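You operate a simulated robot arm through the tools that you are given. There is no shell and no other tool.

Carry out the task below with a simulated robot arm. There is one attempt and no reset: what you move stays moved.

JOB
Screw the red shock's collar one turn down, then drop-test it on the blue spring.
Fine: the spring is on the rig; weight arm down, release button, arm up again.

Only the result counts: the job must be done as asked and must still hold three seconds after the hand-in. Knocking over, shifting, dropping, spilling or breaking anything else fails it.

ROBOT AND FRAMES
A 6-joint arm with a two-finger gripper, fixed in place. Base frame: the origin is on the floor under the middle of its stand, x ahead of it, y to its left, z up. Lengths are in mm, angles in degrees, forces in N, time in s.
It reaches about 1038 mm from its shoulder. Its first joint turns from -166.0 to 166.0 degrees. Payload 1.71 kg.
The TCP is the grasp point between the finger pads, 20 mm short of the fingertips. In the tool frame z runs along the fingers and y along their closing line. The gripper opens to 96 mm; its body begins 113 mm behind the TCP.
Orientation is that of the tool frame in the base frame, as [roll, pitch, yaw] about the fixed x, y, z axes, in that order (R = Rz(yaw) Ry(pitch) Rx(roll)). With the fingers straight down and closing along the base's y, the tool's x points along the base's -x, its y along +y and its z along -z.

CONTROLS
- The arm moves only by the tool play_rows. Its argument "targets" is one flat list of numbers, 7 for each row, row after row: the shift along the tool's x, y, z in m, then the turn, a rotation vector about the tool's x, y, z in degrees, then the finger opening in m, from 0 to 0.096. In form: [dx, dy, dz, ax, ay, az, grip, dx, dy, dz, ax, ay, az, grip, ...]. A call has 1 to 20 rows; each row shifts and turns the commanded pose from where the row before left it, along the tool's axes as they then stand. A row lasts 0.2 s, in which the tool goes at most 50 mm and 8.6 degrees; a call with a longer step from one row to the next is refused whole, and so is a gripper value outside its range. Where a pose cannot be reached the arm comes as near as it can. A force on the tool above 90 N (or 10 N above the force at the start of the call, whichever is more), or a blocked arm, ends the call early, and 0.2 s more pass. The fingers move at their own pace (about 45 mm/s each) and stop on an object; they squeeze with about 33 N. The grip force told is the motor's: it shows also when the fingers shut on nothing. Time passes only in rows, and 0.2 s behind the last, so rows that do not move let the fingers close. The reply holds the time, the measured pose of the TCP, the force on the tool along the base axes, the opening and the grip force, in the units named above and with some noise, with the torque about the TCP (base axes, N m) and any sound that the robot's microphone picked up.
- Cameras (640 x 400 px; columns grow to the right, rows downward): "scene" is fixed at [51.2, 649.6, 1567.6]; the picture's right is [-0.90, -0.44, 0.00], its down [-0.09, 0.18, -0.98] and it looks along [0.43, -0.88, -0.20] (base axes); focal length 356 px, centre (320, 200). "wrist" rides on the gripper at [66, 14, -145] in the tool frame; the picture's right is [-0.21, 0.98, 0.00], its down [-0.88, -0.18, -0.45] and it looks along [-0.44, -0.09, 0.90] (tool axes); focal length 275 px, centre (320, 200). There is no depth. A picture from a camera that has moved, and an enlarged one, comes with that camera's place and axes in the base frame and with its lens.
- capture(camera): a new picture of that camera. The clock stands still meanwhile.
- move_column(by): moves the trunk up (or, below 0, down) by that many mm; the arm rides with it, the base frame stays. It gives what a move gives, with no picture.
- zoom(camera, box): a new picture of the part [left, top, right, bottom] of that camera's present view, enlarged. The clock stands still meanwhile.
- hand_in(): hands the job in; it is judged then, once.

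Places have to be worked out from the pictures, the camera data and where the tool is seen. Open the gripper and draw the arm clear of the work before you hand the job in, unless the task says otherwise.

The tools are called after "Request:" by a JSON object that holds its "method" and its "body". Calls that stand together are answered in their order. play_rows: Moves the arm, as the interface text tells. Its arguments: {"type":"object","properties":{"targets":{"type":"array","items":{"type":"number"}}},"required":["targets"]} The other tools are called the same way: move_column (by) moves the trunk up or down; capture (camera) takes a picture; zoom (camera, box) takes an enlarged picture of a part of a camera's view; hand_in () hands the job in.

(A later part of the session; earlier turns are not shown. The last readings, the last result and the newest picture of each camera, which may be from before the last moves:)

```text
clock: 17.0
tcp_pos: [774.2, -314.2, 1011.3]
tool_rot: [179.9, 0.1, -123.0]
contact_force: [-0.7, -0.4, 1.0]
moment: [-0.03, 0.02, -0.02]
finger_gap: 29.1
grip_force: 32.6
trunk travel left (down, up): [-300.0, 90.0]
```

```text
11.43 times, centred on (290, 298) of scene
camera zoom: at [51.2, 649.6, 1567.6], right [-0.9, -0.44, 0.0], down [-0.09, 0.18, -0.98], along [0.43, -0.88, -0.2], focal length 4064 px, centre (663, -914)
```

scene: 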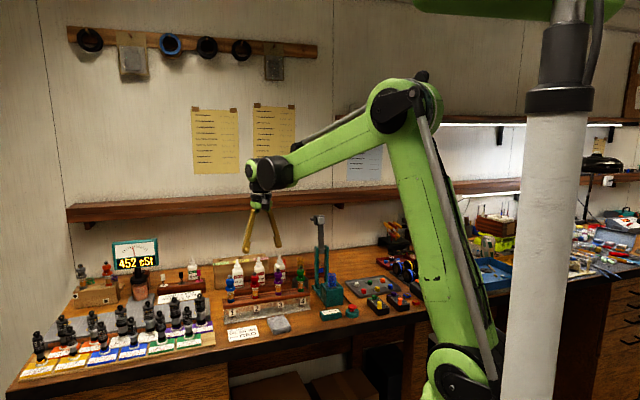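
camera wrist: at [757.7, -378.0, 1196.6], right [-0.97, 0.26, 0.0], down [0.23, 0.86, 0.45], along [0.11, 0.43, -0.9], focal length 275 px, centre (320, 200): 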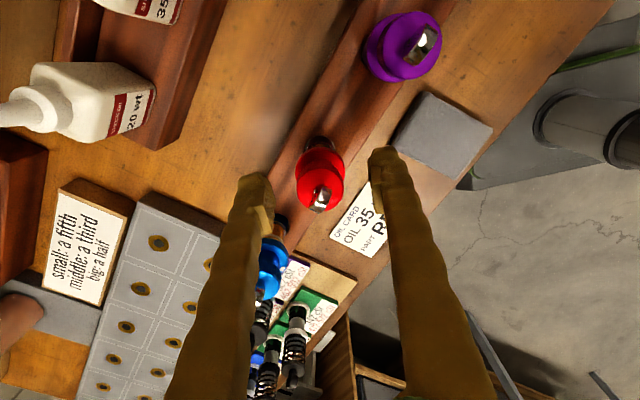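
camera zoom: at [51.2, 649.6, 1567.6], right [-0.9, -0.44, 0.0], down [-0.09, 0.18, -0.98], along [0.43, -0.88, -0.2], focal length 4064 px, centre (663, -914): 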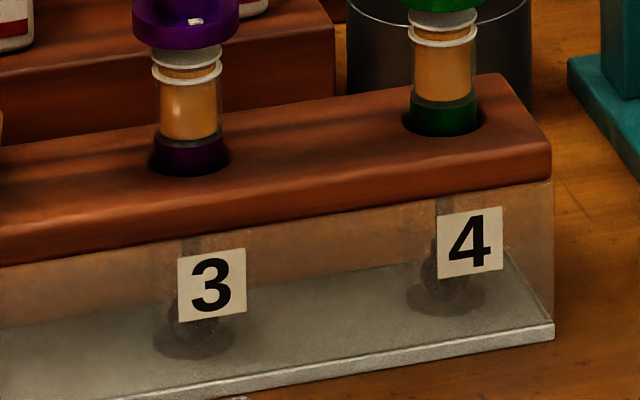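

The shaft and ball end stay on the rack floor while the body slides on them, so the body is free to turn and slide. I raise it back to its original height, release, and look from above to compare the mark and eyelet directions.

Request:
{"method": "play_rows", "body": {"targets": [0, 0, -0.0025, 0, 0, 0, 0.02, 0, 0, -0.0025, 0, 0, 0, 0.02, 0, 0, 0, 0, 0, 0, 0.02, 0, 0, 0, 0, 0, 0, 0.06, 0, 0, 0, 0, 0, 0, 0.06]}}

Request:
{"method": "zoom", "body": {"camera": "scene", "box": [240, 265, 270, 305]}}

Request:
{"method": "zoom", "body": {"camera": "wrist", "box": [270, 130, 370, 250]}}

```text
clock: 18.2
tcp_pos: [775.2, -314.5, 1016.7]
tool_rot: [179.9, 0.1, -123.0]
contact_force: [-1.0, 0.1, -0.2]
moment: [0.01, 0.01, -0.03]
finger_gap: 60.1
grip_force: 0.1
trunk travel left (down, up): [-300.0, 90.0]
```

```text
10.00 times, centred on (255, 285) of scene
camera zoom: at [51.2, 649.6, 1567.6], right [-0.9, -0.44, 0.0], down [-0.09, 0.18, -0.98], along [0.43, -0.88, -0.2], focal length 3556 px, centre (970, -650)
```

zoom: 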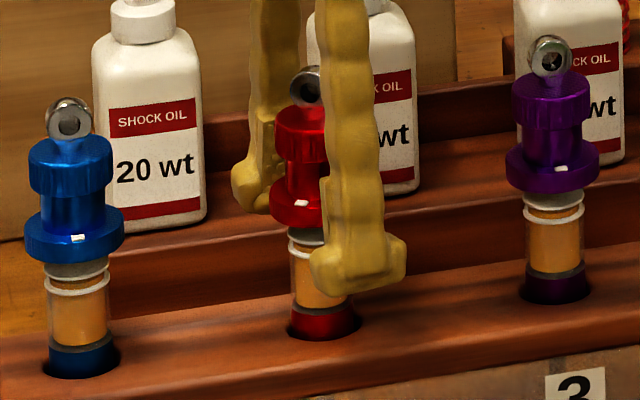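

```text
3.33 times, centred on (320, 190) of wrist
camera zoom: at [728.3, -360.6, 1163.4], right [-0.71, 0.71, 0.0], down [0.63, 0.63, 0.45], along [0.31, 0.32, -0.9], focal length 918 px, centre (320, 233)
```

zoom: 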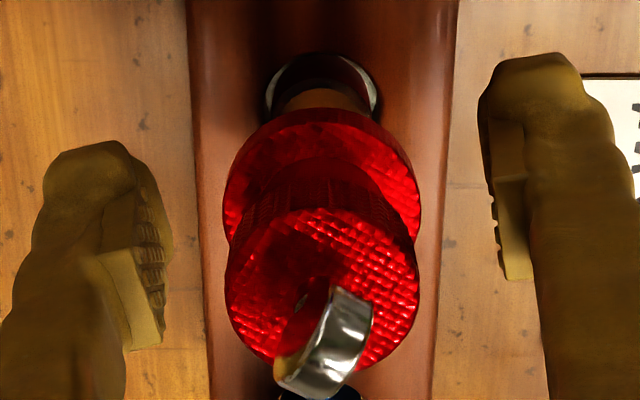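

The released shock stays at its height, and mark and eyelet both turned 30°, so I need to brake the body. I re-grip the collar and ease the shock sideways along the rack's long axis until its body bears lightly on the hole edge, watching the force.

Request:
{"method": "play_rows", "body": {"targets": [0, 0, 0, 0, 0, 0, 0.045, 0, 0, 0, 0, 0, 0, 0.036, 0, 0, 0, 0, 0, 0, 0.02, 0, 0, 0, 0, 0, 0, 0.02, 0.00098, 0.0002, 0, 0, 0, 0, 0.02, 0.00098, 0.0002, 0, 0, 0, 0, 0.02]}}

```text
clock: 19.6
tcp_pos: [773.2, -316.2, 1017.5]
tool_rot: [180.0, 0.1, -122.9]
contact_force: [1.6, 0.3, 0.7]
moment: [0.02, -0.05, 0.0]
finger_gap: 28.9
grip_force: 32.5
trunk travel left (down, up): [-300.0, 90.0]
```

A first hint of contact (about 1.5 N). I push 1.5 mm further and read again.

Request:
{"method": "play_rows", "body": {"targets": [0.00073, 0.00015, 0, 0, 0, 0, 0.02, 0.00073, 0.00015, 0, 0, 0, 0, 0.02, 0, 0, 0, 0, 0, 0, 0.02]}}

```text
clock: 20.4
tcp_pos: [773.7, -315.0, 1016.4]
tool_rot: [-179.9, 0.1, -123.1]
contact_force: [2.7, 4.9, 1.6]
moment: [0.29, -0.12, 0.0]
finger_gap: 28.9
grip_force: 33.3
trunk travel left (down, up): [-300.0, 90.0]
```

Now about 5.6 N of reaction: the body bears on the hole edge. I turn 30° clockwise slowly under this load and check whether the eyelet stays behind.

Request:
{"method": "play_rows", "body": {"targets": [0, 0, 0, 0, 0, 5, 0.02, -0.0, 0, 0, 0, 0, 5, 0.02, 0, 0, 0, 0, 0, 5, 0.02, 0, 0, 0, 0, 0, 5, 0.02, 0, 0, 0, 0, 0, 5, 0.02, 0, 0, 0, 0, 0, 5, 0.02]}}

Request:
{"method": "zoom", "body": {"camera": "scene", "box": [240, 265, 270, 305]}}

Request:
{"method": "zoom", "body": {"camera": "wrist", "box": [270, 130, 370, 250]}}

Request:
{"method": "zoom", "body": {"camera": "scene", "box": [210, 250, 330, 350]}}

```text
clock: 21.8
tcp_pos: [771.0, -315.4, 1016.8]
tool_rot: [179.8, 0.0, -153.1]
contact_force: [9.5, 8.1, -0.1]
moment: [0.33, -0.43, 0.04]
finger_gap: 28.7
grip_force: 33.1
trunk travel left (down, up): [-300.0, 90.0]
```

```text
10.00 times, centred on (255, 285) of scene
camera zoom: at [51.2, 649.6, 1567.6], right [-0.9, -0.44, 0.0], down [-0.09, 0.18, -0.98], along [0.43, -0.88, -0.2], focal length 3556 px, centre (970, -650)
```

zoom: 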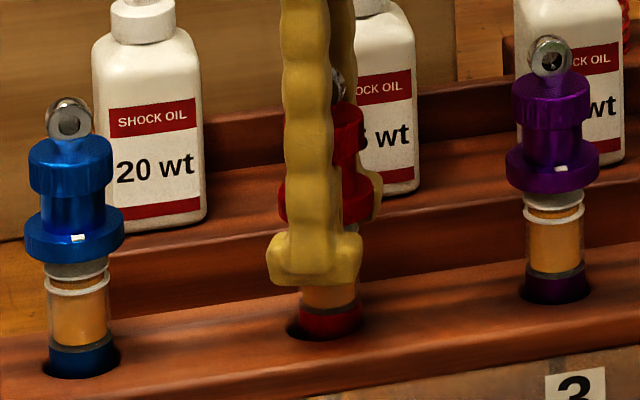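

```text
3.33 times, centred on (320, 190) of wrist
camera zoom: at [708.1, -331.9, 1162.9], right [-0.26, 0.97, 0.0], down [0.86, 0.23, 0.45], along [0.43, 0.12, -0.9], focal length 918 px, centre (320, 233)
```

zoom: 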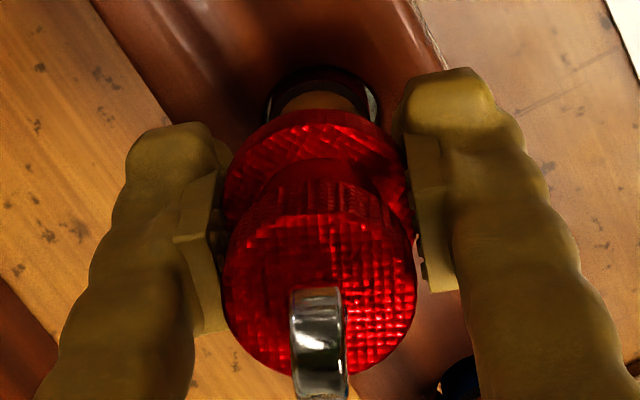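

```text
4.00 times, centred on (270, 300) of scene
camera zoom: at [51.2, 649.6, 1567.6], right [-0.9, -0.44, 0.0], down [-0.09, 0.18, -0.98], along [0.43, -0.88, -0.2], focal length 1422 px, centre (520, -200)
```

zoom: 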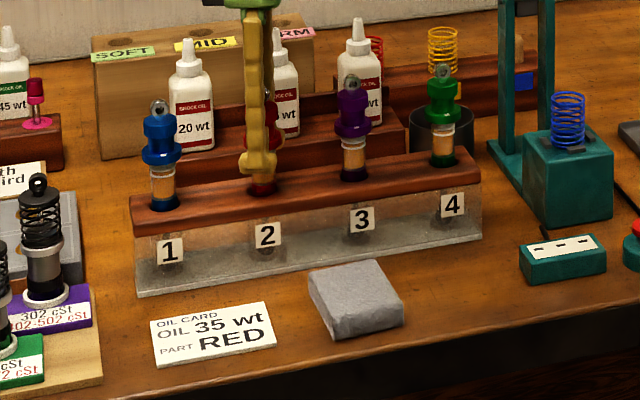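

The eyelet stayed behind this time (it now appears edge-on), so the collar turned about 30° relative to the body, and the rack has not shifted. I ease the side load slightly and continue turning.

Request:
{"method": "play_rows", "body": {"targets": [-0.00045, 0.00015, 0, 0, 0, 5, 0.02, 0, 0, 0, 0, 0, 5, 0.02, 0, 0, 0, 0, 0, 5, 0.02, 0, 0, 0, 0, 0, 5, 0.02, 0, 0, 0, 0, 0, 5, 0.02, 0, 0, 0, 0, 0, 5, 0.02]}}

Request:
{"method": "zoom", "body": {"camera": "wrist", "box": [270, 130, 370, 250]}}

```text
clock: 23.2
tcp_pos: [772.6, -315.1, 1016.2]
tool_rot: [179.9, 0.0, 177.0]
contact_force: [3.5, 2.1, -0.3]
moment: [0.12, -0.17, -0.02]
finger_gap: 28.8
grip_force: 33.1
trunk travel left (down, up): [-300.0, 90.0]
```

```text
3.33 times, centred on (320, 190) of wrist
camera zoom: at [708.2, -297.5, 1162.8], right [0.26, 0.97, 0.0], down [0.87, -0.23, 0.44], along [0.43, -0.11, -0.9], focal length 918 px, centre (320, 233)
```

zoom: 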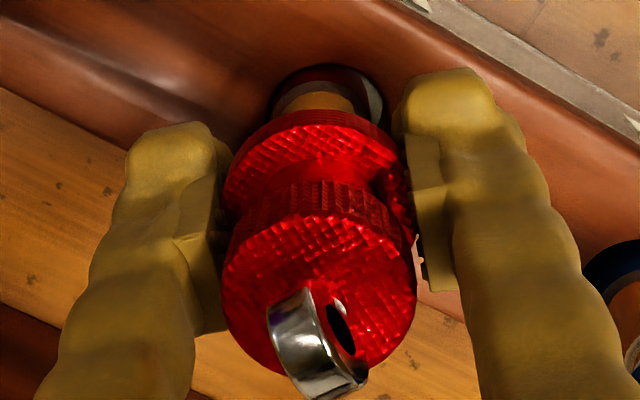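

The body keeps holding still while the collar turns; the side force dropped to about 4 N. I nudge 0.25 mm and turn another 30°.

Request:
{"method": "play_rows", "body": {"targets": [0.00017, -0.00019, 0, 0, 0, 5, 0.02, 0, 0, 0, 0, 0, 5, 0.02, 0, 0, 0, 0, 0, 5, 0.02, 0, 0, 0, 0, 0, 5, 0.02, 0, 0, 0, 0, 0, 5, 0.02, 0, 0, 0, 0, 0, 5, 0.02]}}

Request:
{"method": "zoom", "body": {"camera": "wrist", "box": [270, 130, 370, 250]}}

Request:
{"method": "zoom", "body": {"camera": "scene", "box": [240, 265, 270, 305]}}

```text
clock: 24.6
tcp_pos: [772.6, -318.0, 1016.7]
tool_rot: [179.9, 0.0, 146.9]
contact_force: [4.1, 3.1, -2.0]
moment: [0.16, -0.27, -0.01]
finger_gap: 28.8
grip_force: 32.8
trunk travel left (down, up): [-300.0, 90.0]
```

```text
3.33 times, centred on (320, 190) of wrist
camera zoom: at [725.8, -268.4, 1163.2], right [0.71, 0.71, 0.0], down [0.63, -0.63, 0.44], along [0.31, -0.31, -0.9], focal length 918 px, centre (320, 233)
```

zoom: 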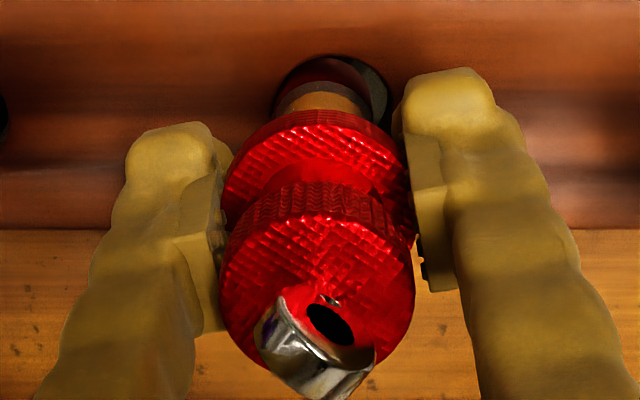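

```text
10.00 times, centred on (255, 285) of scene
camera zoom: at [51.2, 649.6, 1567.6], right [-0.9, -0.44, 0.0], down [-0.09, 0.18, -0.98], along [0.43, -0.88, -0.2], focal length 3556 px, centre (970, -650)
```

zoom: 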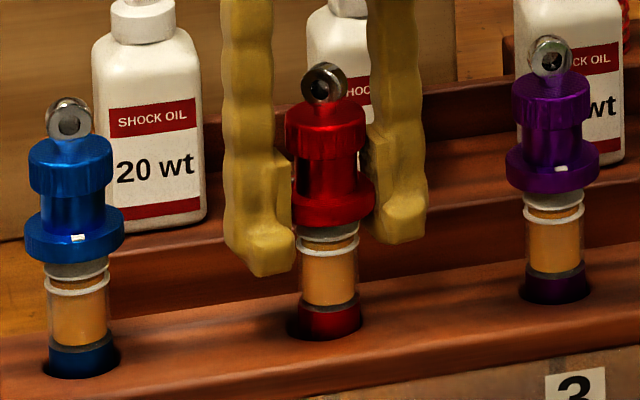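

About 90° relative turn done; the fingers now need to reset. I open to 60 mm, turn the tool back 135° counter-clockwise around the shock, then look before re-gripping.

Request:
{"method": "play_rows", "body": {"targets": [0, 0, 0, 0, 0, 0, 0.06, 0, 0, 0, 0, 0, 0, 0.06, 0, 0, 0, 0, 0, -8.4375, 0.06, 0, 0, 0, 0, 0, -8.4375, 0.06, 0, 0, 0, 0, 0, -8.4375, 0.06, 0, 0, 0, 0, 0, -8.4375, 0.06, 0, 0, 0, 0, 0, -8.4375, 0.06, 0, 0, 0, 0, 0, -8.4375, 0.06, 0, 0, 0, 0, 0, -8.4375, 0.06, 0, 0, 0, 0, 0, -8.4375, 0.06, 0, 0, 0, 0, 0, -8.4375, 0.06, 0, 0, 0, 0, 0, -8.4375, 0.06, 0, 0, 0, 0, 0, -8.4375, 0.06, 0, 0, 0, 0, 0, -8.4375, 0.06, 0, 0, 0, 0, 0, -8.4375, 0.06, 0, 0, 0, 0, 0, -8.4375, 0.06, 0, 0, 0, 0, 0, -8.4375, 0.06, 0, 0, 0, 0, 0, -8.4375, 0.06, 0, 0, 0, 0, 0, 0, 0.06]}}

Request:
{"method": "zoom", "body": {"camera": "wrist", "box": [260, 120, 380, 260]}}

Request:
{"method": "zoom", "body": {"camera": "scene", "box": [240, 265, 270, 305]}}

```text
clock: 28.6
tcp_pos: [773.1, -316.8, 1016.5]
tool_rot: [-180.0, 0.1, -77.9]
contact_force: [-0.1, -0.8, 0.0]
moment: [0.02, -0.03, 0.02]
finger_gap: 59.9
grip_force: 0.0
trunk travel left (down, up): [-300.0, 90.0]
```

```text
2.86 times, centred on (320, 190) of wrist
camera zoom: at [773.1, -382.6, 1162.2], right [-1.0, 0.0, 0.0], down [0.0, 0.9, 0.45], along [0.0, 0.45, -0.9], focal length 786 px, centre (320, 229)
```

zoom: 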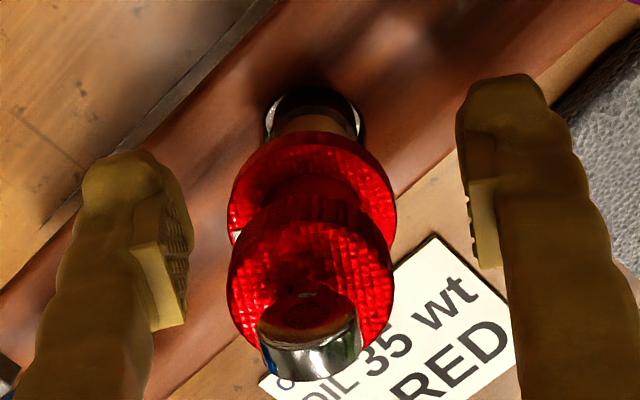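

```text
10.00 times, centred on (255, 285) of scene
camera zoom: at [51.2, 649.6, 1567.6], right [-0.9, -0.44, 0.0], down [-0.09, 0.18, -0.98], along [0.43, -0.88, -0.2], focal length 3556 px, centre (970, -650)
```

zoom: 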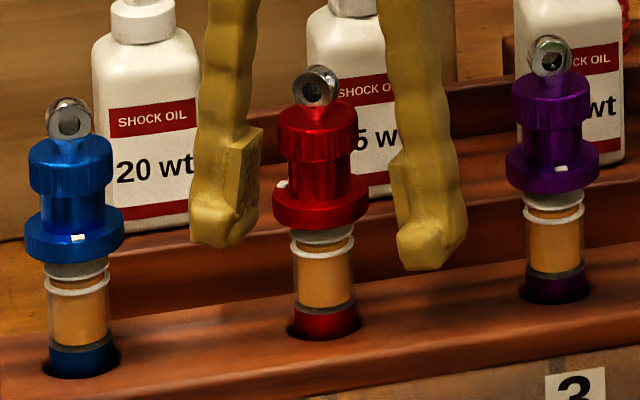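

The mark is now at the back-left and the body's eyelet stayed near its 30° position. I re-grip the collar here; the closing fingers will bring it back against the hole edge.

Request:
{"method": "play_rows", "body": {"targets": [0, 0, 0, 0, 0, 0, 0.045, 0, 0, 0, 0, 0, 0, 0.036, 0, 0, 0, 0, 0, 0, 0.02, 0, 0, 0, 0, 0, 0, 0.02, 0, 0, 0, 0, 0, 0, 0.02]}}

Request:
{"method": "zoom", "body": {"camera": "wrist", "box": [260, 120, 380, 260]}}

```text
clock: 29.8
tcp_pos: [773.7, -316.3, 1015.7]
tool_rot: [180.0, 0.0, -78.0]
contact_force: [0.6, 0.4, -0.3]
moment: [0.02, 0.02, 0.03]
finger_gap: 29.3
grip_force: 32.5
trunk travel left (down, up): [-300.0, 90.0]
```

```text
2.86 times, centred on (320, 190) of wrist
camera zoom: at [773.0, -382.6, 1162.2], right [-1.0, 0.0, 0.0], down [0.0, 0.9, 0.45], along [0.0, 0.45, -0.9], focal length 786 px, centre (320, 229)
```

zoom: 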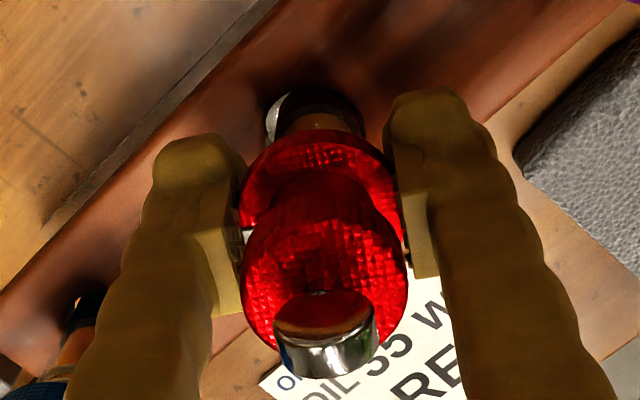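

No side load yet after re-gripping, so I push 1.2 mm along the rack axis again and read the force.

Request:
{"method": "play_rows", "body": {"targets": [0.00033, 0.0005, 0, 0, 0, 0, 0.02, 0.00033, 0.0005, 0, 0, 0, 0, 0.02, 0, 0, 0, 0, 0, 0, 0.02]}}

```text
clock: 30.6
tcp_pos: [771.6, -316.2, 1017.3]
tool_rot: [-179.9, 0.1, -78.0]
contact_force: [3.8, 3.4, -0.4]
moment: [0.15, -0.17, 0.03]
finger_gap: 29.3
grip_force: 32.8
trunk travel left (down, up): [-300.0, 90.0]
```

5 N now; I add 0.4 mm and turn 45° clockwise, then check.

Request:
{"method": "play_rows", "body": {"targets": [0.00022, 0.00034, 0, 0, 0, 0, 0.02, 0, 0, 0, 0, 0, 5, 0.02, 0, 0, 0, 0, 0, 5, 0.02, 0, 0, 0, 0, 0, 5, 0.02, 0, 0, 0, 0, 0, 5, 0.02, 0, 0, 0, 0, 0, 5, 0.02, 0, 0, 0, 0, 0, 5, 0.02, 0, 0, 0, 0, 0, 5, 0.02, 0, 0, 0, 0, 0, 5, 0.02, 0, 0, 0, 0, 0, 5, 0.02]}}

Request:
{"method": "zoom", "body": {"camera": "wrist", "box": [260, 120, 380, 260]}}

Request:
{"method": "zoom", "body": {"camera": "scene", "box": [240, 265, 270, 305]}}

```text
clock: 32.8
tcp_pos: [771.3, -316.7, 1018.3]
tool_rot: [179.9, 0.1, -123.1]
contact_force: [0.6, -0.7, -0.6]
moment: [0.02, 0.03, 0.0]
finger_gap: 28.8
grip_force: 33.1
trunk travel left (down, up): [-300.0, 90.0]
```

```text
2.86 times, centred on (320, 190) of wrist
camera zoom: at [724.8, -363.3, 1163.6], right [-0.71, 0.71, 0.0], down [0.63, 0.63, 0.45], along [0.31, 0.32, -0.9], focal length 786 px, centre (320, 229)
```

zoom: 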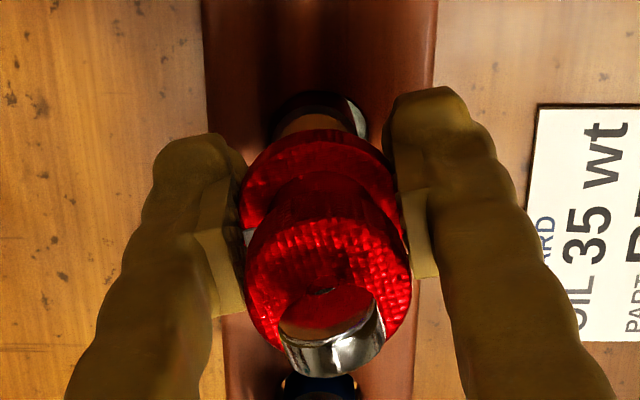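

```text
10.00 times, centred on (255, 285) of scene
camera zoom: at [51.2, 649.6, 1567.6], right [-0.9, -0.44, 0.0], down [-0.09, 0.18, -0.98], along [0.43, -0.88, -0.2], focal length 3556 px, centre (970, -650)
```

zoom: 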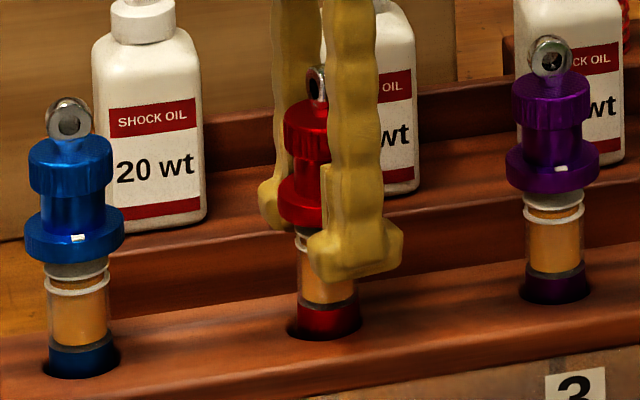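

The side load faded and part of that turn took the body along, because the collar sits off-centre in the grip. I open, take the side push back, and look to re-centre the tool on the free-standing shock.

Request:
{"method": "play_rows", "body": {"targets": [0, 0, 0, 0, 0, 0, 0.06, 0, 0, 0, 0, 0, 0, 0.06, -0.0017, -0.0003, 0, 0, 0, 0, 0.06, -0.0017, -0.0003, 0, 0, 0, 0, 0.06, 0, 0, 0, 0, 0, 0, 0.06]}}

Request:
{"method": "zoom", "body": {"camera": "wrist", "box": [260, 120, 380, 260]}}

Request:
{"method": "zoom", "body": {"camera": "scene", "box": [240, 265, 270, 305]}}

```text
clock: 34.0
tcp_pos: [773.2, -314.3, 1016.5]
tool_rot: [180.0, 0.1, -123.0]
contact_force: [-0.1, 0.6, 0.7]
moment: [0.0, -0.02, 0.01]
finger_gap: 59.8
grip_force: 0.1
trunk travel left (down, up): [-300.0, 90.0]
```

```text
2.86 times, centred on (320, 190) of wrist
camera zoom: at [727.0, -361.0, 1163.1], right [-0.71, 0.71, 0.0], down [0.63, 0.63, 0.45], along [0.31, 0.32, -0.9], focal length 786 px, centre (320, 229)
```

zoom: 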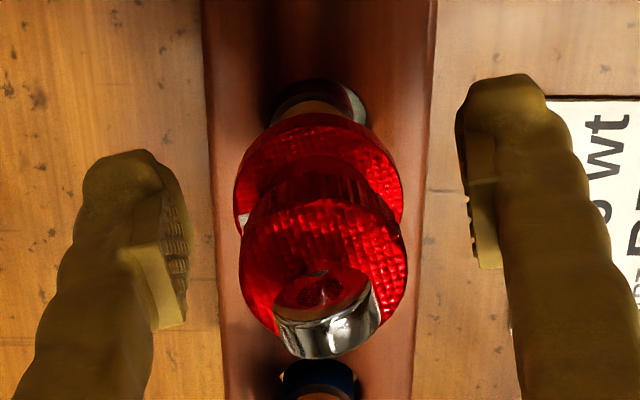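

```text
10.00 times, centred on (255, 285) of scene
camera zoom: at [51.2, 649.6, 1567.6], right [-0.9, -0.44, 0.0], down [-0.09, 0.18, -0.98], along [0.43, -0.88, -0.2], focal length 3556 px, centre (970, -650)
```

zoom: 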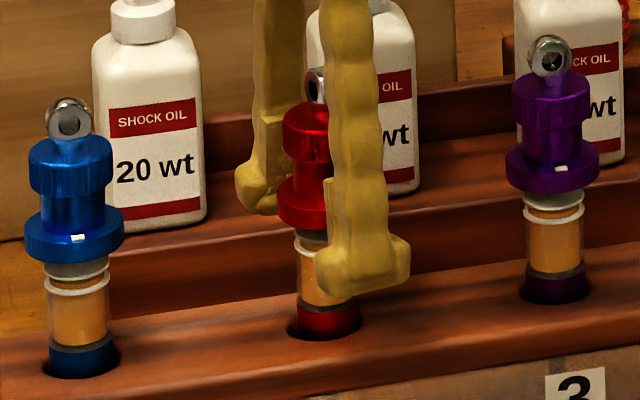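

The collar mark is now at about -33° and the eyelet plane at about -25°, so relative turn is only around 95-100°. I re-centre slightly, grip, and push until the side force is back.

Request:
{"method": "play_rows", "body": {"targets": [0.00098, 0.0002, 0, 0, 0, 0, 0.06, 0, 0, 0, 0, 0, 0, 0.045, 0, 0, 0, 0, 0, 0, 0.036, 0, 0, 0, 0, 0, 0, 0.02, 0, 0, 0, 0, 0, 0, 0.02, 0.00098, 0.0002, 0, 0, 0, 0, 0.02, 0.00098, 0.0002, 0, 0, 0, 0, 0.02, 0, 0, 0, 0, 0, 0, 0.02]}}

```text
clock: 35.8
tcp_pos: [772.7, -316.4, 1017.6]
tool_rot: [180.0, 0.1, -122.9]
contact_force: [8.0, 9.0, 4.2]
moment: [0.46, -0.38, 0.0]
finger_gap: 29.3
grip_force: 33.0
trunk travel left (down, up): [-300.0, 90.0]
```

12 N is more than needed; I back off 0.4 mm and turn 20°, then read the force again.

Request:
{"method": "play_rows", "body": {"targets": [-0.0004, -0.0001, 0, 0, 0, 0, 0.02, 0, 0, 0, 0, 0, 5, 0.02, 0, 0, 0, 0, 0, 5, 0.02, 0, 0, 0, 0, 0, 5, 0.02, 0, 0, 0, 0, 0, 5, 0.02]}}

Request:
{"method": "zoom", "body": {"camera": "wrist", "box": [260, 120, 380, 260]}}

```text
clock: 37.0
tcp_pos: [773.0, -316.6, 1016.7]
tool_rot: [180.0, 0.2, -143.0]
contact_force: [8.6, 6.0, 1.0]
moment: [0.31, -0.5, 0.03]
finger_gap: 28.8
grip_force: 32.7
trunk travel left (down, up): [-300.0, 90.0]
```

```text
2.86 times, centred on (320, 190) of wrist
camera zoom: at [712.3, -343.2, 1162.5], right [-0.42, 0.91, 0.0], down [0.81, 0.38, 0.45], along [0.4, 0.19, -0.9], focal length 786 px, centre (320, 229)
```

zoom: 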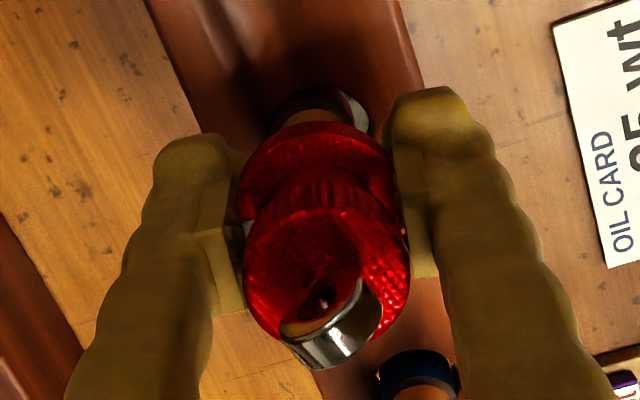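

Side force holds near 10 N and the eyelet lags behind the gripper as wanted. I continue with another 30°.

Request:
{"method": "play_rows", "body": {"targets": [0, 0, 0, 0, 0, 5, 0.02, 0, 0, 0, 0, 0, 5, 0.02, 0, 0, 0, 0, 0, 5, 0.02, 0, 0, 0, 0, 0, 5, 0.02, 0, 0, 0, 0, 0, 5, 0.02, 0, 0, 0, 0, 0, 5, 0.02]}}

Request:
{"method": "zoom", "body": {"camera": "wrist", "box": [260, 120, 380, 260]}}

```text
clock: 38.4
tcp_pos: [772.9, -317.2, 1016.4]
tool_rot: [179.9, 0.0, -172.9]
contact_force: [6.2, 6.1, -2.6]
moment: [0.37, -0.42, 0.08]
finger_gap: 29.1
grip_force: 32.8
trunk travel left (down, up): [-300.0, 90.0]
```

```text
2.86 times, centred on (320, 190) of wrist
camera zoom: at [706.8, -310.1, 1163.3], right [0.09, 1.0, 0.0], down [0.89, -0.08, 0.44], along [0.44, -0.04, -0.9], focal length 786 px, centre (320, 229)
```

zoom: 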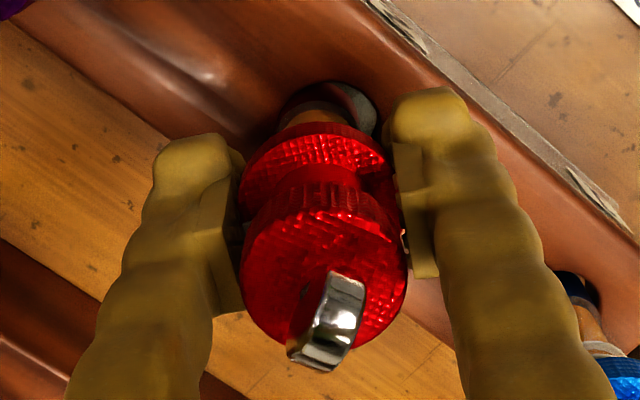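

The body stays put (eyelet plane about -24°) while the collar follows the gripper; relative turn is now about 149°. I go on 40° more to the end of this grip range.

Request:
{"method": "play_rows", "body": {"targets": [0, 0, 0, 0, 0, 5, 0.02, 0, 0, 0, 0, 0, 5, 0.02, 0, 0, 0, 0, 0, 5, 0.02, 0, 0, 0, 0, 0, 5, 0.02, 0, 0, 0, 0, 0, 5, 0.02, 0, 0, 0, 0, 0, 5, 0.02, 0, 0, 0, 0, 0, 5, 0.02, 0, 0, 0, 0, 0, 5, 0.02]}}

Request:
{"method": "zoom", "body": {"camera": "wrist", "box": [260, 120, 380, 260]}}

Request:
{"method": "zoom", "body": {"camera": "scene", "box": [240, 265, 270, 305]}}

```text
clock: 40.2
tcp_pos: [772.3, -316.5, 1017.5]
tool_rot: [179.9, 0.0, 146.8]
contact_force: [4.5, 3.4, -0.4]
moment: [0.16, -0.24, 0.0]
finger_gap: 29.1
grip_force: 33.1
trunk travel left (down, up): [-300.0, 90.0]
```

```text
2.86 times, centred on (320, 190) of wrist
camera zoom: at [725.4, -268.1, 1163.4], right [0.71, 0.71, 0.0], down [0.63, -0.63, 0.44], along [0.31, -0.31, -0.9], focal length 786 px, centre (320, 229)
```

zoom: 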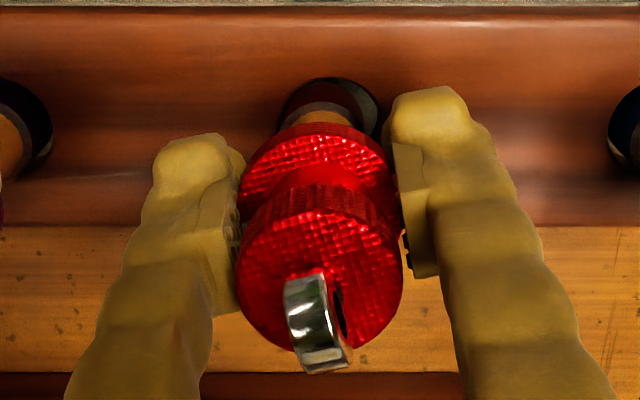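

```text
10.00 times, centred on (255, 285) of scene
camera zoom: at [51.2, 649.6, 1567.6], right [-0.9, -0.44, 0.0], down [-0.09, 0.18, -0.98], along [0.43, -0.88, -0.2], focal length 3556 px, centre (970, -650)
```

zoom: 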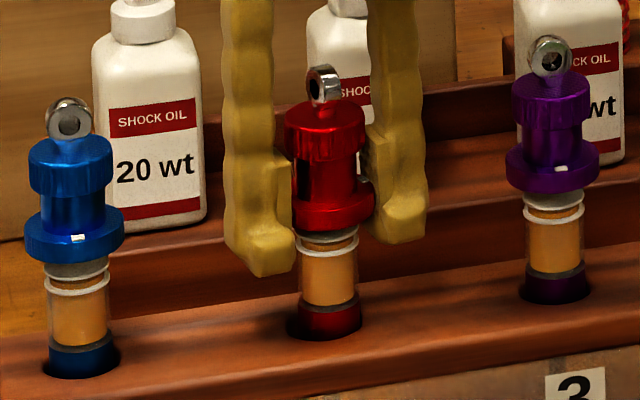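

Relative turn is about 187°. For the next grip I first relax the side push so the shock stays centred when released, then open and turn the tool back 135°.

Request:
{"method": "play_rows", "body": {"targets": [-0.00027, 0.00127, 0, 0, 0, 0, 0.02, 0, 0, 0, 0, 0, 0, 0.02]}}

```text
clock: 40.8
tcp_pos: [771.7, -314.9, 1017.4]
tool_rot: [179.9, -0.1, 147.0]
contact_force: [-0.4, -0.2, 0.1]
moment: [-0.01, 0.01, -0.01]
finger_gap: 28.9
grip_force: 33.1
trunk travel left (down, up): [-300.0, 90.0]
```

The force is now zero, so the shock stands free in the grip. I open, rotate back 135°, and take pictures.

Request:
{"method": "play_rows", "body": {"targets": [0, 0, 0, 0, 0, 0, 0.06, 0, 0, 0, 0, 0, 0, 0.06, 0, 0, 0, 0, 0, -8.4375, 0.06, 0, 0, 0, 0, 0, -8.4375, 0.06, 0, 0, 0, 0, 0, -8.4375, 0.06, 0, 0, 0, 0, 0, -8.4375, 0.06, 0, 0, 0, 0, 0, -8.4375, 0.06, 0, 0, 0, 0, 0, -8.4375, 0.06, 0, 0, 0, 0, 0, -8.4375, 0.06, 0, 0, 0, 0, 0, -8.4375, 0.06, 0, 0, 0, 0, 0, -8.4375, 0.06, 0, 0, 0, 0, 0, -8.4375, 0.06, 0, 0, 0, 0, 0, -8.4375, 0.06, 0, 0, 0, 0, 0, -8.4375, 0.06, 0, 0, 0, 0, 0, -8.4375, 0.06, 0, 0, 0, 0, 0, -8.4375, 0.06, 0, 0, 0, 0, 0, -8.4375, 0.06, 0, 0, 0, 0, 0, -8.4375, 0.06, 0, 0, 0, 0, 0, 0, 0.06]}}

Request:
{"method": "zoom", "body": {"camera": "wrist", "box": [260, 120, 380, 260]}}

Request:
{"method": "zoom", "body": {"camera": "scene", "box": [240, 265, 270, 305]}}

```text
clock: 44.8
tcp_pos: [773.5, -316.2, 1017.7]
tool_rot: [-179.9, 0.0, -77.8]
contact_force: [0.0, 0.3, 0.0]
moment: [0.01, -0.02, 0.01]
finger_gap: 59.9
grip_force: 0.0
trunk travel left (down, up): [-300.0, 90.0]
```

```text
2.86 times, centred on (320, 190) of wrist
camera zoom: at [774.1, -381.6, 1163.2], right [-1.0, 0.0, 0.0], down [0.0, 0.9, 0.45], along [0.0, 0.45, -0.9], focal length 786 px, centre (320, 229)
```

zoom: 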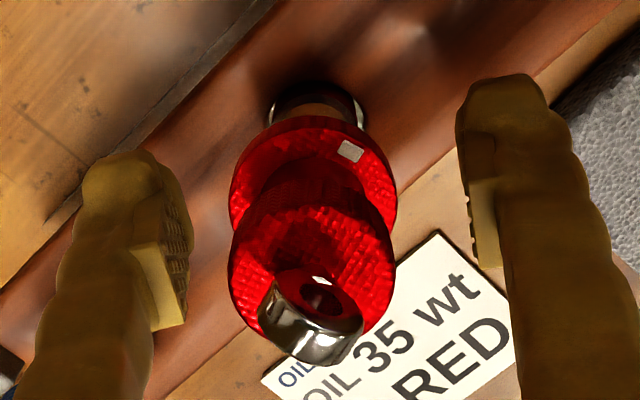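

```text
10.00 times, centred on (255, 285) of scene
camera zoom: at [51.2, 649.6, 1567.6], right [-0.9, -0.44, 0.0], down [-0.09, 0.18, -0.98], along [0.43, -0.88, -0.2], focal length 3556 px, centre (970, -650)
```

zoom: 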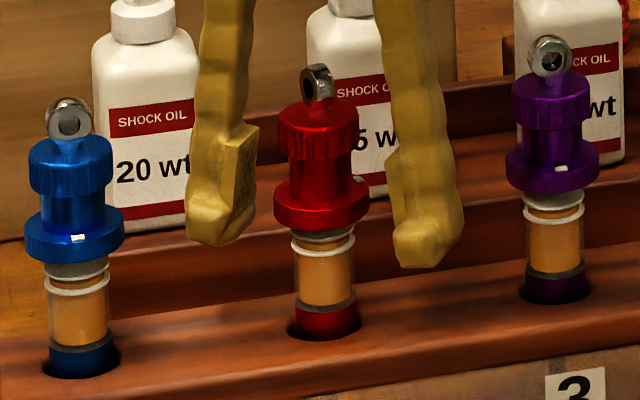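

The mark is at about -121° and the eyelet plane about -25°, so relative turn is about 186° — 174° remain. I try to rotate 42° further back so one grip can cover the rest.

Request:
{"method": "play_rows", "body": {"targets": [0, 0, 0, 0, 0, -8.4, 0.06, 0, 0, 0, 0, 0, -8.4, 0.06, 0, 0, 0, 0, 0, -8.4, 0.06, 0, 0, 0, 0, 0, -8.4, 0.06, 0, 0, 0, 0, 0, -8.4, 0.06, 0, 0, 0, 0, 0, 0, 0.06]}}

Request:
{"method": "zoom", "body": {"camera": "wrist", "box": [260, 120, 380, 260]}}

```text
clock: 46.2
tcp_pos: [772.3, -317.6, 1016.2]
tool_rot: [-179.9, 0.0, -35.8]
contact_force: [-0.3, 0.2, 0.6]
moment: [0.04, 0.0, 0.01]
finger_gap: 60.1
grip_force: 0.1
trunk travel left (down, up): [-300.0, 90.0]
```

```text
2.86 times, centred on (320, 190) of wrist
camera zoom: at [818.0, -365.1, 1162.6], right [-0.74, -0.67, 0.0], down [-0.6, 0.66, 0.45], along [-0.3, 0.33, -0.9], focal length 786 px, centre (320, 229)
```

zoom: 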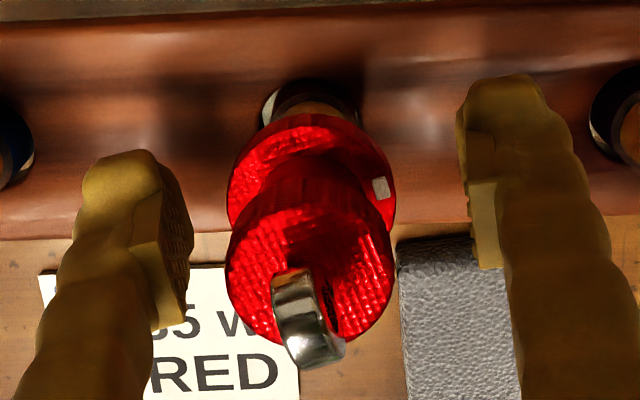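

Reached yaw -36, and the shock sits about 2 mm toward +u from the tool axis. I centre on it, grip, and apply the side push of about 2 mm again.

Request:
{"method": "play_rows", "body": {"targets": [0.0007, -0.00197, 0, 0, 0, 0, 0.06, 0, 0, 0, 0, 0, 0, 0.045, 0, 0, 0, 0, 0, 0, 0.036, 0, 0, 0, 0, 0, 0, 0.02, 0, 0, 0, 0, 0, 0, 0.02, -0.00016, 0.00099, 0, 0, 0, 0, 0.02, -0.00016, 0.00099, 0, 0, 0, 0, 0.02, 0, 0, 0, 0, 0, 0, 0.02]}}

```text
clock: 48.0
tcp_pos: [773.1, -315.9, 1016.4]
tool_rot: [-179.8, 0.0, -35.9]
contact_force: [1.8, 2.1, 1.9]
moment: [0.07, -0.1, 0.0]
finger_gap: 28.7
grip_force: 32.7
trunk travel left (down, up): [-300.0, 90.0]
```

About 2.8 N; I push 1.2 mm more and read.

Request:
{"method": "play_rows", "body": {"targets": [-9e-05, 0.0006, 0, 0, 0, 0, 0.02, -9e-05, 0.0006, 0, 0, 0, 0, 0.02, 0, 0, 0, 0, 0, 0, 0.02]}}

```text
clock: 48.8
tcp_pos: [773.8, -317.3, 1015.9]
tool_rot: [-179.8, 0.0, -35.9]
contact_force: [3.9, 4.5, -1.1]
moment: [0.23, -0.17, 0.0]
finger_gap: 28.9
grip_force: 32.7
trunk travel left (down, up): [-300.0, 90.0]
```

6 N; I add 0.6 mm and turn 25°, then check the force and the eyelet.

Request:
{"method": "play_rows", "body": {"targets": [-9e-05, 0.0006, 0, 0, 0, 0, 0.02, 0, 0, 0, 0, 0, 5, 0.02, 0, 0, 0, 0, 0, 5, 0.02, 0, 0, 0, 0, 0, 5, 0.02, 0, 0, 0, 0, 0, 5, 0.02, 0, 0, 0, 0, 0, 5, 0.02]}}

Request:
{"method": "zoom", "body": {"camera": "wrist", "box": [260, 120, 380, 260]}}

```text
clock: 50.2
tcp_pos: [772.0, -316.8, 1017.7]
tool_rot: [-180.0, 0.1, -61.0]
contact_force: [0.1, 3.2, -0.3]
moment: [0.09, -0.06, -0.03]
finger_gap: 29.0
grip_force: 32.6
trunk travel left (down, up): [-300.0, 90.0]
```

```text
2.86 times, centred on (320, 190) of wrist
camera zoom: at [792.3, -380.2, 1162.9], right [-0.96, -0.29, 0.0], down [-0.26, 0.86, 0.45], along [-0.13, 0.43, -0.9], focal length 786 px, centre (320, 229)
```

zoom: 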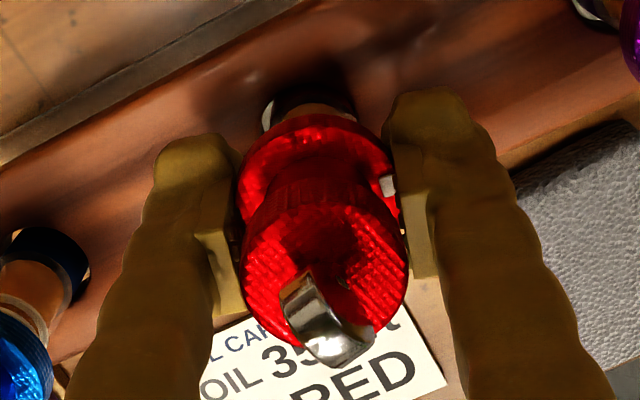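

The body held. I add 0.8 mm of push and turn 25° more.

Request:
{"method": "play_rows", "body": {"targets": [0.00022, 0.00077, 0, 0, 0, 0, 0.02, 0, 0, 0, 0, 0, 5, 0.02, 0, 0, 0, 0, 0, 5, 0.02, 0, 0, 0, 0, 0, 5, 0.02, 0, 0, 0, 0, 0, 5, 0.02, 0, 0, 0, 0, 0, 5, 0.02]}}

Request:
{"method": "zoom", "body": {"camera": "wrist", "box": [260, 120, 380, 260]}}

```text
clock: 51.6
tcp_pos: [772.6, -317.2, 1016.7]
tool_rot: [180.0, 0.0, -86.0]
contact_force: [0.8, 11.6, 2.3]
moment: [0.54, 0.02, 0.08]
finger_gap: 28.6
grip_force: 32.8
trunk travel left (down, up): [-300.0, 90.0]
```

```text
2.86 times, centred on (320, 190) of wrist
camera zoom: at [763.5, -382.2, 1162.7], right [-0.99, 0.14, 0.0], down [0.12, 0.89, 0.45], along [0.06, 0.44, -0.9], focal length 786 px, centre (320, 229)
```

zoom: 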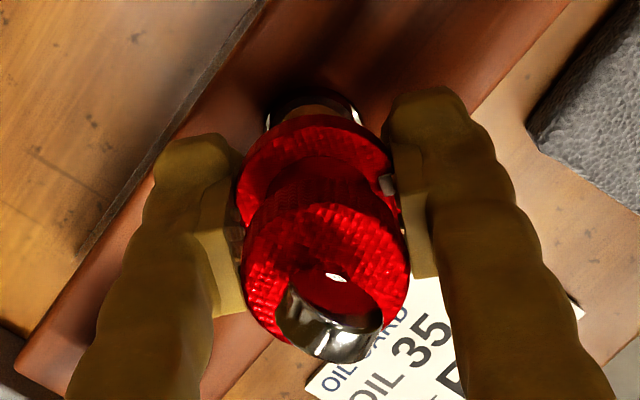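

Still static body; force 11.6 N mostly along y. I relax 0.4 mm in y and go on 25°.

Request:
{"method": "play_rows", "body": {"targets": [-0.0004, 0, 0, 0, 0, 0, 0.02, 0, 0, 0, 0, 0, 5, 0.02, 0, 0, 0, 0, 0, 5, 0.02, 0, 0, 0, 0, 0, 5, 0.02, 0, 0, 0, 0, 0, 5, 0.02, 0, 0, 0, 0, 0, 5, 0.02]}}

Request:
{"method": "zoom", "body": {"camera": "wrist", "box": [260, 120, 380, 260]}}

```text
clock: 53.0
tcp_pos: [772.5, -317.1, 1015.7]
tool_rot: [180.0, 0.1, -111.0]
contact_force: [8.1, 9.0, -1.2]
moment: [0.49, -0.3, 0.07]
finger_gap: 28.5
grip_force: 32.6
trunk travel left (down, up): [-300.0, 90.0]
```

```text
2.86 times, centred on (320, 190) of wrist
camera zoom: at [736.3, -371.7, 1162.6], right [-0.84, 0.54, 0.0], down [0.49, 0.75, 0.45], along [0.24, 0.37, -0.9], focal length 786 px, centre (320, 229)
```

zoom: 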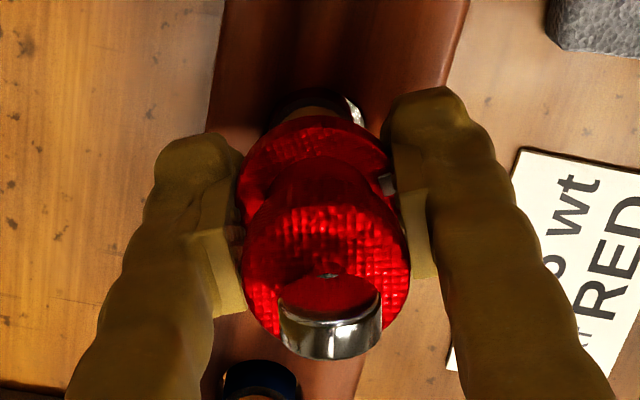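

Body still static; about 99° remain. I relax 0.3 mm and turn another 30°.

Request:
{"method": "play_rows", "body": {"targets": [-0.00027, -0.00012, 0, 0, 0, 0, 0.02, 0, 0, 0, 0, 0, 5, 0.02, 0, 0, 0, 0, 0, 5, 0.02, 0, 0, 0, 0, 0, 5, 0.02, 0, 0, 0, 0, 0, 5, 0.02, 0, 0, 0, 0, 0, 5, 0.02, 0, 0, 0, 0, 0, 5, 0.02]}}

Request:
{"method": "zoom", "body": {"camera": "wrist", "box": [260, 120, 380, 260]}}

```text
clock: 54.6
tcp_pos: [771.2, -317.1, 1017.1]
tool_rot: [179.8, -0.1, -141.0]
contact_force: [7.5, 8.7, -1.8]
moment: [0.47, -0.46, -0.01]
finger_gap: 29.0
grip_force: 33.0
trunk travel left (down, up): [-300.0, 90.0]
```

```text
2.86 times, centred on (320, 190) of wrist
camera zoom: at [712.9, -346.4, 1162.9], right [-0.46, 0.89, 0.0], down [0.8, 0.41, 0.45], along [0.4, 0.2, -0.9], focal length 786 px, centre (320, 229)
```

zoom: 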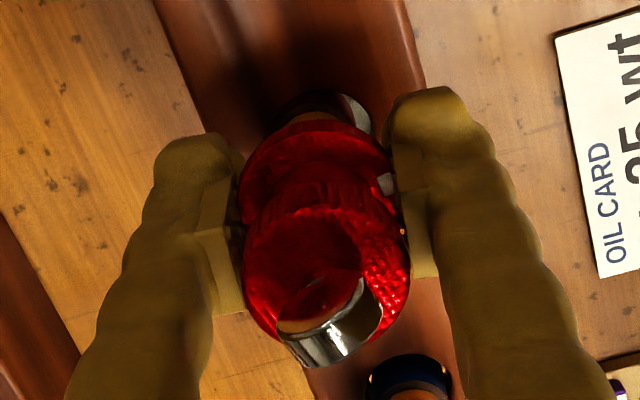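

Good. I turn another 35°.

Request:
{"method": "play_rows", "body": {"targets": [0, 0, 0, 0, 0, 5, 0.02, 0, 0, 0, 0, 0, 5, 0.02, 0, 0, 0, 0, 0, 5, 0.02, 0, 0, 0, 0, 0, 5, 0.02, 0, 0, 0, 0, 0, 5, 0.02, 0, 0, 0, 0, 0, 5, 0.02, 0, 0, 0, 0, 0, 5, 0.02]}}

Request:
{"method": "zoom", "body": {"camera": "wrist", "box": [260, 120, 380, 260]}}

```text
clock: 56.2
tcp_pos: [771.7, -317.7, 1016.5]
tool_rot: [179.9, 0.0, -176.0]
contact_force: [6.8, 6.2, 1.6]
moment: [0.3, -0.4, 0.03]
finger_gap: 28.8
grip_force: 32.7
trunk travel left (down, up): [-300.0, 90.0]
```

```text
2.86 times, centred on (320, 190) of wrist
camera zoom: at [705.8, -307.4, 1162.7], right [0.14, 0.99, 0.0], down [0.89, -0.12, 0.44], along [0.44, -0.06, -0.9], focal length 786 px, centre (320, 229)
```

zoom: 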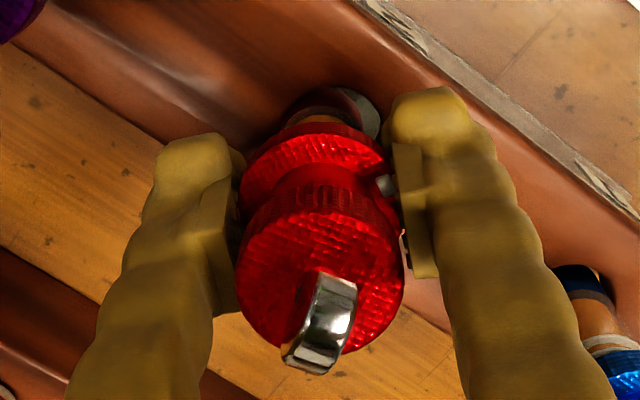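

About 34° remain by count. I turn 30° more and then check the mark against the eyelet.

Request:
{"method": "play_rows", "body": {"targets": [0, 0, 0, 0, 0, 5, 0.02, 0, 0, 0, 0, 0, 5, 0.02, 0, 0, 0, 0, 0, 5, 0.02, 0, 0, 0, 0, 0, 5, 0.02, 0, 0, 0, 0, 0, 5, 0.02, 0, 0, 0, 0, 0, 5, 0.02, 0, 0, 0, 0, 0, 0, 0.02]}}

Request:
{"method": "zoom", "body": {"camera": "wrist", "box": [260, 120, 380, 260]}}

Request:
{"method": "zoom", "body": {"camera": "scene", "box": [240, 265, 270, 305]}}

```text
clock: 57.8
tcp_pos: [771.0, -317.9, 1016.6]
tool_rot: [179.8, 0.0, 154.0]
contact_force: [-0.2, 4.3, -2.2]
moment: [0.24, 0.0, 0.05]
finger_gap: 28.7
grip_force: 33.7
trunk travel left (down, up): [-300.0, 90.0]
```

```text
2.86 times, centred on (320, 190) of wrist
camera zoom: at [719.5, -274.9, 1163.6], right [0.61, 0.79, 0.0], down [0.71, -0.55, 0.44], along [0.35, -0.27, -0.9], focal length 786 px, centre (320, 229)
```

zoom: 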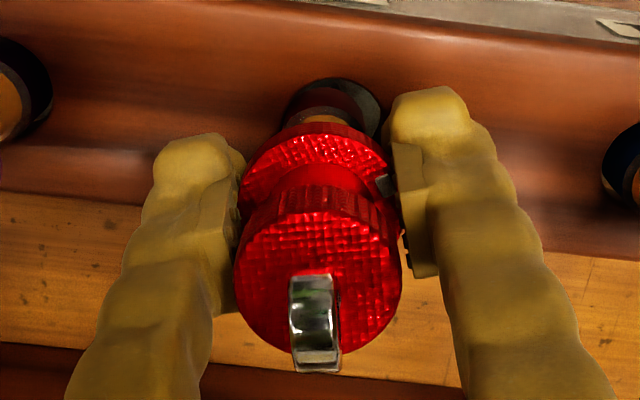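

```text
10.00 times, centred on (255, 285) of scene
camera zoom: at [51.2, 649.6, 1567.6], right [-0.9, -0.44, 0.0], down [-0.09, 0.18, -0.98], along [0.43, -0.88, -0.2], focal length 3556 px, centre (970, -650)
```

zoom: 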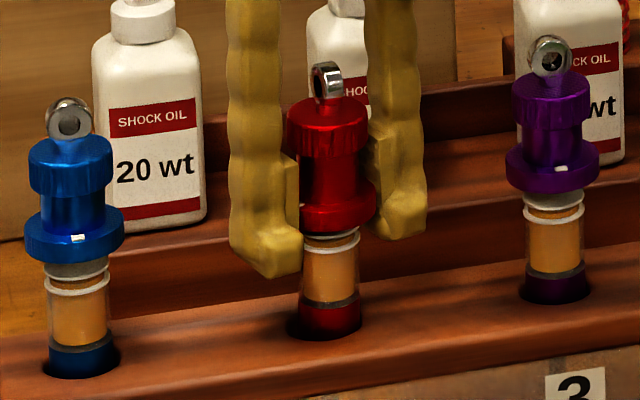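

By count the mark is at about 69° and the eyelet plane near -29°, so slightly under a full turn. I unload, open, and rise to measure both accurately from above.

Request:
{"method": "play_rows", "body": {"targets": [0.00044, 0.0009, 0, 0, 0, 0, 0.02, 0, 0, 0, 0, 0, 0, 0.06, 0, 0, 0, 0, 0, 0, 0.06, 0, 0, -0.02, 0, 0, 0, 0.06, 0, 0, -0.03, 0, 0, 0, 0.06, 0, 0, -0.03, 0, 0, 0, 0.06, 0, 0, -0.02, 0, 0, 0, 0.06, 0, 0, 0, 0, 0, 0, 0.06]}}

Request:
{"method": "zoom", "body": {"camera": "wrist", "box": [285, 110, 355, 170]}}

Request:
{"method": "zoom", "body": {"camera": "scene", "box": [240, 265, 270, 305]}}

```text
clock: 59.6
tcp_pos: [771.4, -316.5, 1116.1]
tool_rot: [179.9, 0.0, 154.2]
contact_force: [0.4, -0.5, -0.4]
moment: [0.01, 0.03, -0.01]
finger_gap: 60.2
grip_force: 0.1
trunk travel left (down, up): [-300.0, 90.0]
```

```text
6.67 times, centred on (320, 140) of wrist
camera zoom: at [718.7, -273.5, 1263.1], right [0.61, 0.79, 0.0], down [0.71, -0.55, 0.44], along [0.35, -0.27, -0.9], focal length 1835 px, centre (320, 600)
```

zoom: 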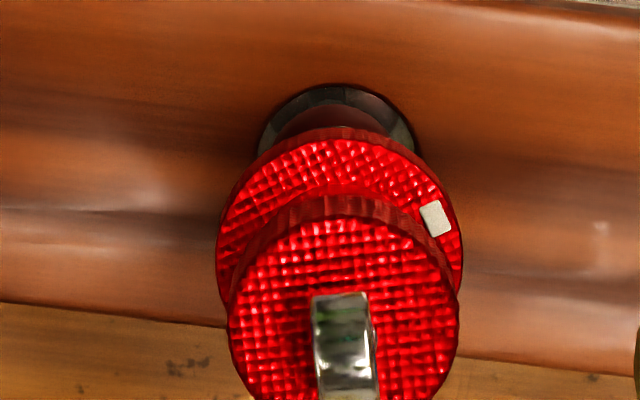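

```text
10.00 times, centred on (255, 285) of scene
camera zoom: at [51.2, 649.6, 1567.6], right [-0.9, -0.44, 0.0], down [-0.09, 0.18, -0.98], along [0.43, -0.88, -0.2], focal length 3556 px, centre (970, -650)
```

zoom: 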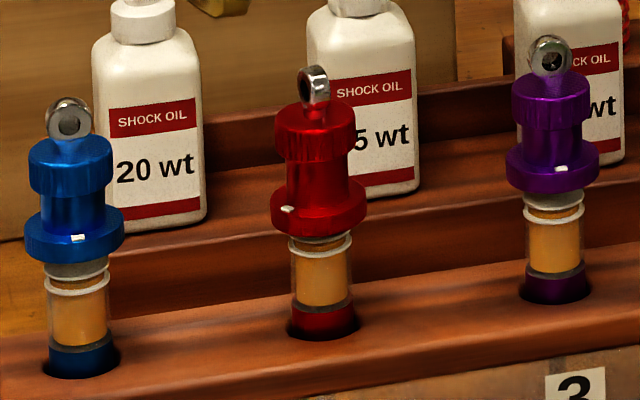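

Mark now measures 78° in both cameras. I zoom on the eyelet to get the body's direction.

Request:
{"method": "zoom", "body": {"camera": "wrist", "box": [300, 125, 350, 175]}}

Request:
{"method": "zoom", "body": {"camera": "scene", "box": [248, 268, 264, 292]}}

Request:
{"method": "zoom", "body": {"camera": "wrist", "box": [220, 90, 300, 170]}}

```text
8.00 times, centred on (325, 150) of wrist
camera zoom: at [718.7, -273.5, 1263.1], right [0.61, 0.79, 0.0], down [0.71, -0.55, 0.44], along [0.35, -0.27, -0.9], focal length 2202 px, centre (280, 600)
```

zoom: 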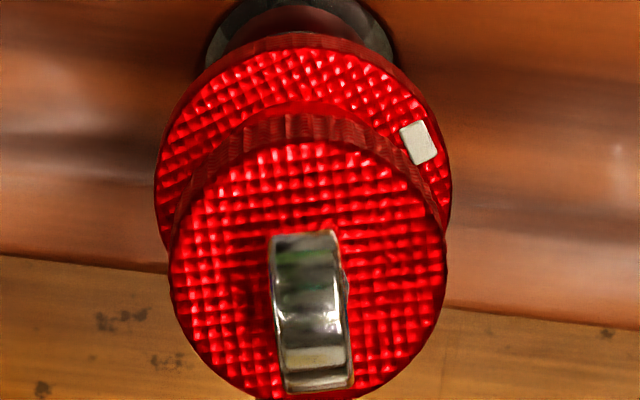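

```text
16.00 times, centred on (256, 280) of scene
camera zoom: at [51.2, 649.6, 1567.6], right [-0.9, -0.44, 0.0], down [-0.09, 0.18, -0.98], along [0.43, -0.88, -0.2], focal length 5689 px, centre (1344, -1080)
```

zoom: 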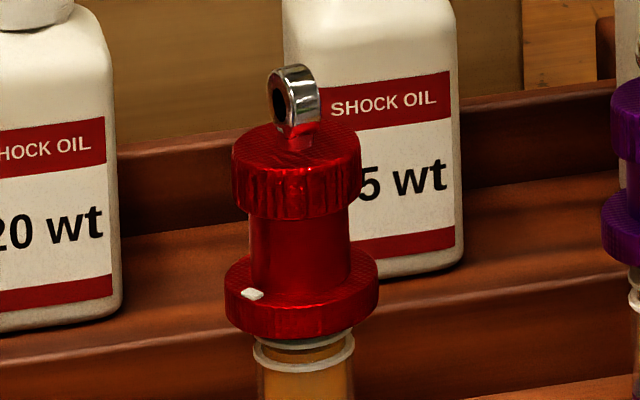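

```text
5.00 times, centred on (260, 130) of wrist
camera zoom: at [718.7, -273.5, 1263.1], right [0.61, 0.79, 0.0], down [0.71, -0.55, 0.44], along [0.35, -0.27, -0.9], focal length 1376 px, centre (620, 550)
```

zoom: 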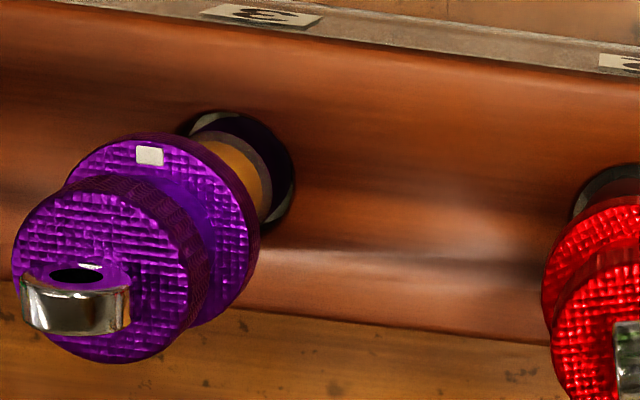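

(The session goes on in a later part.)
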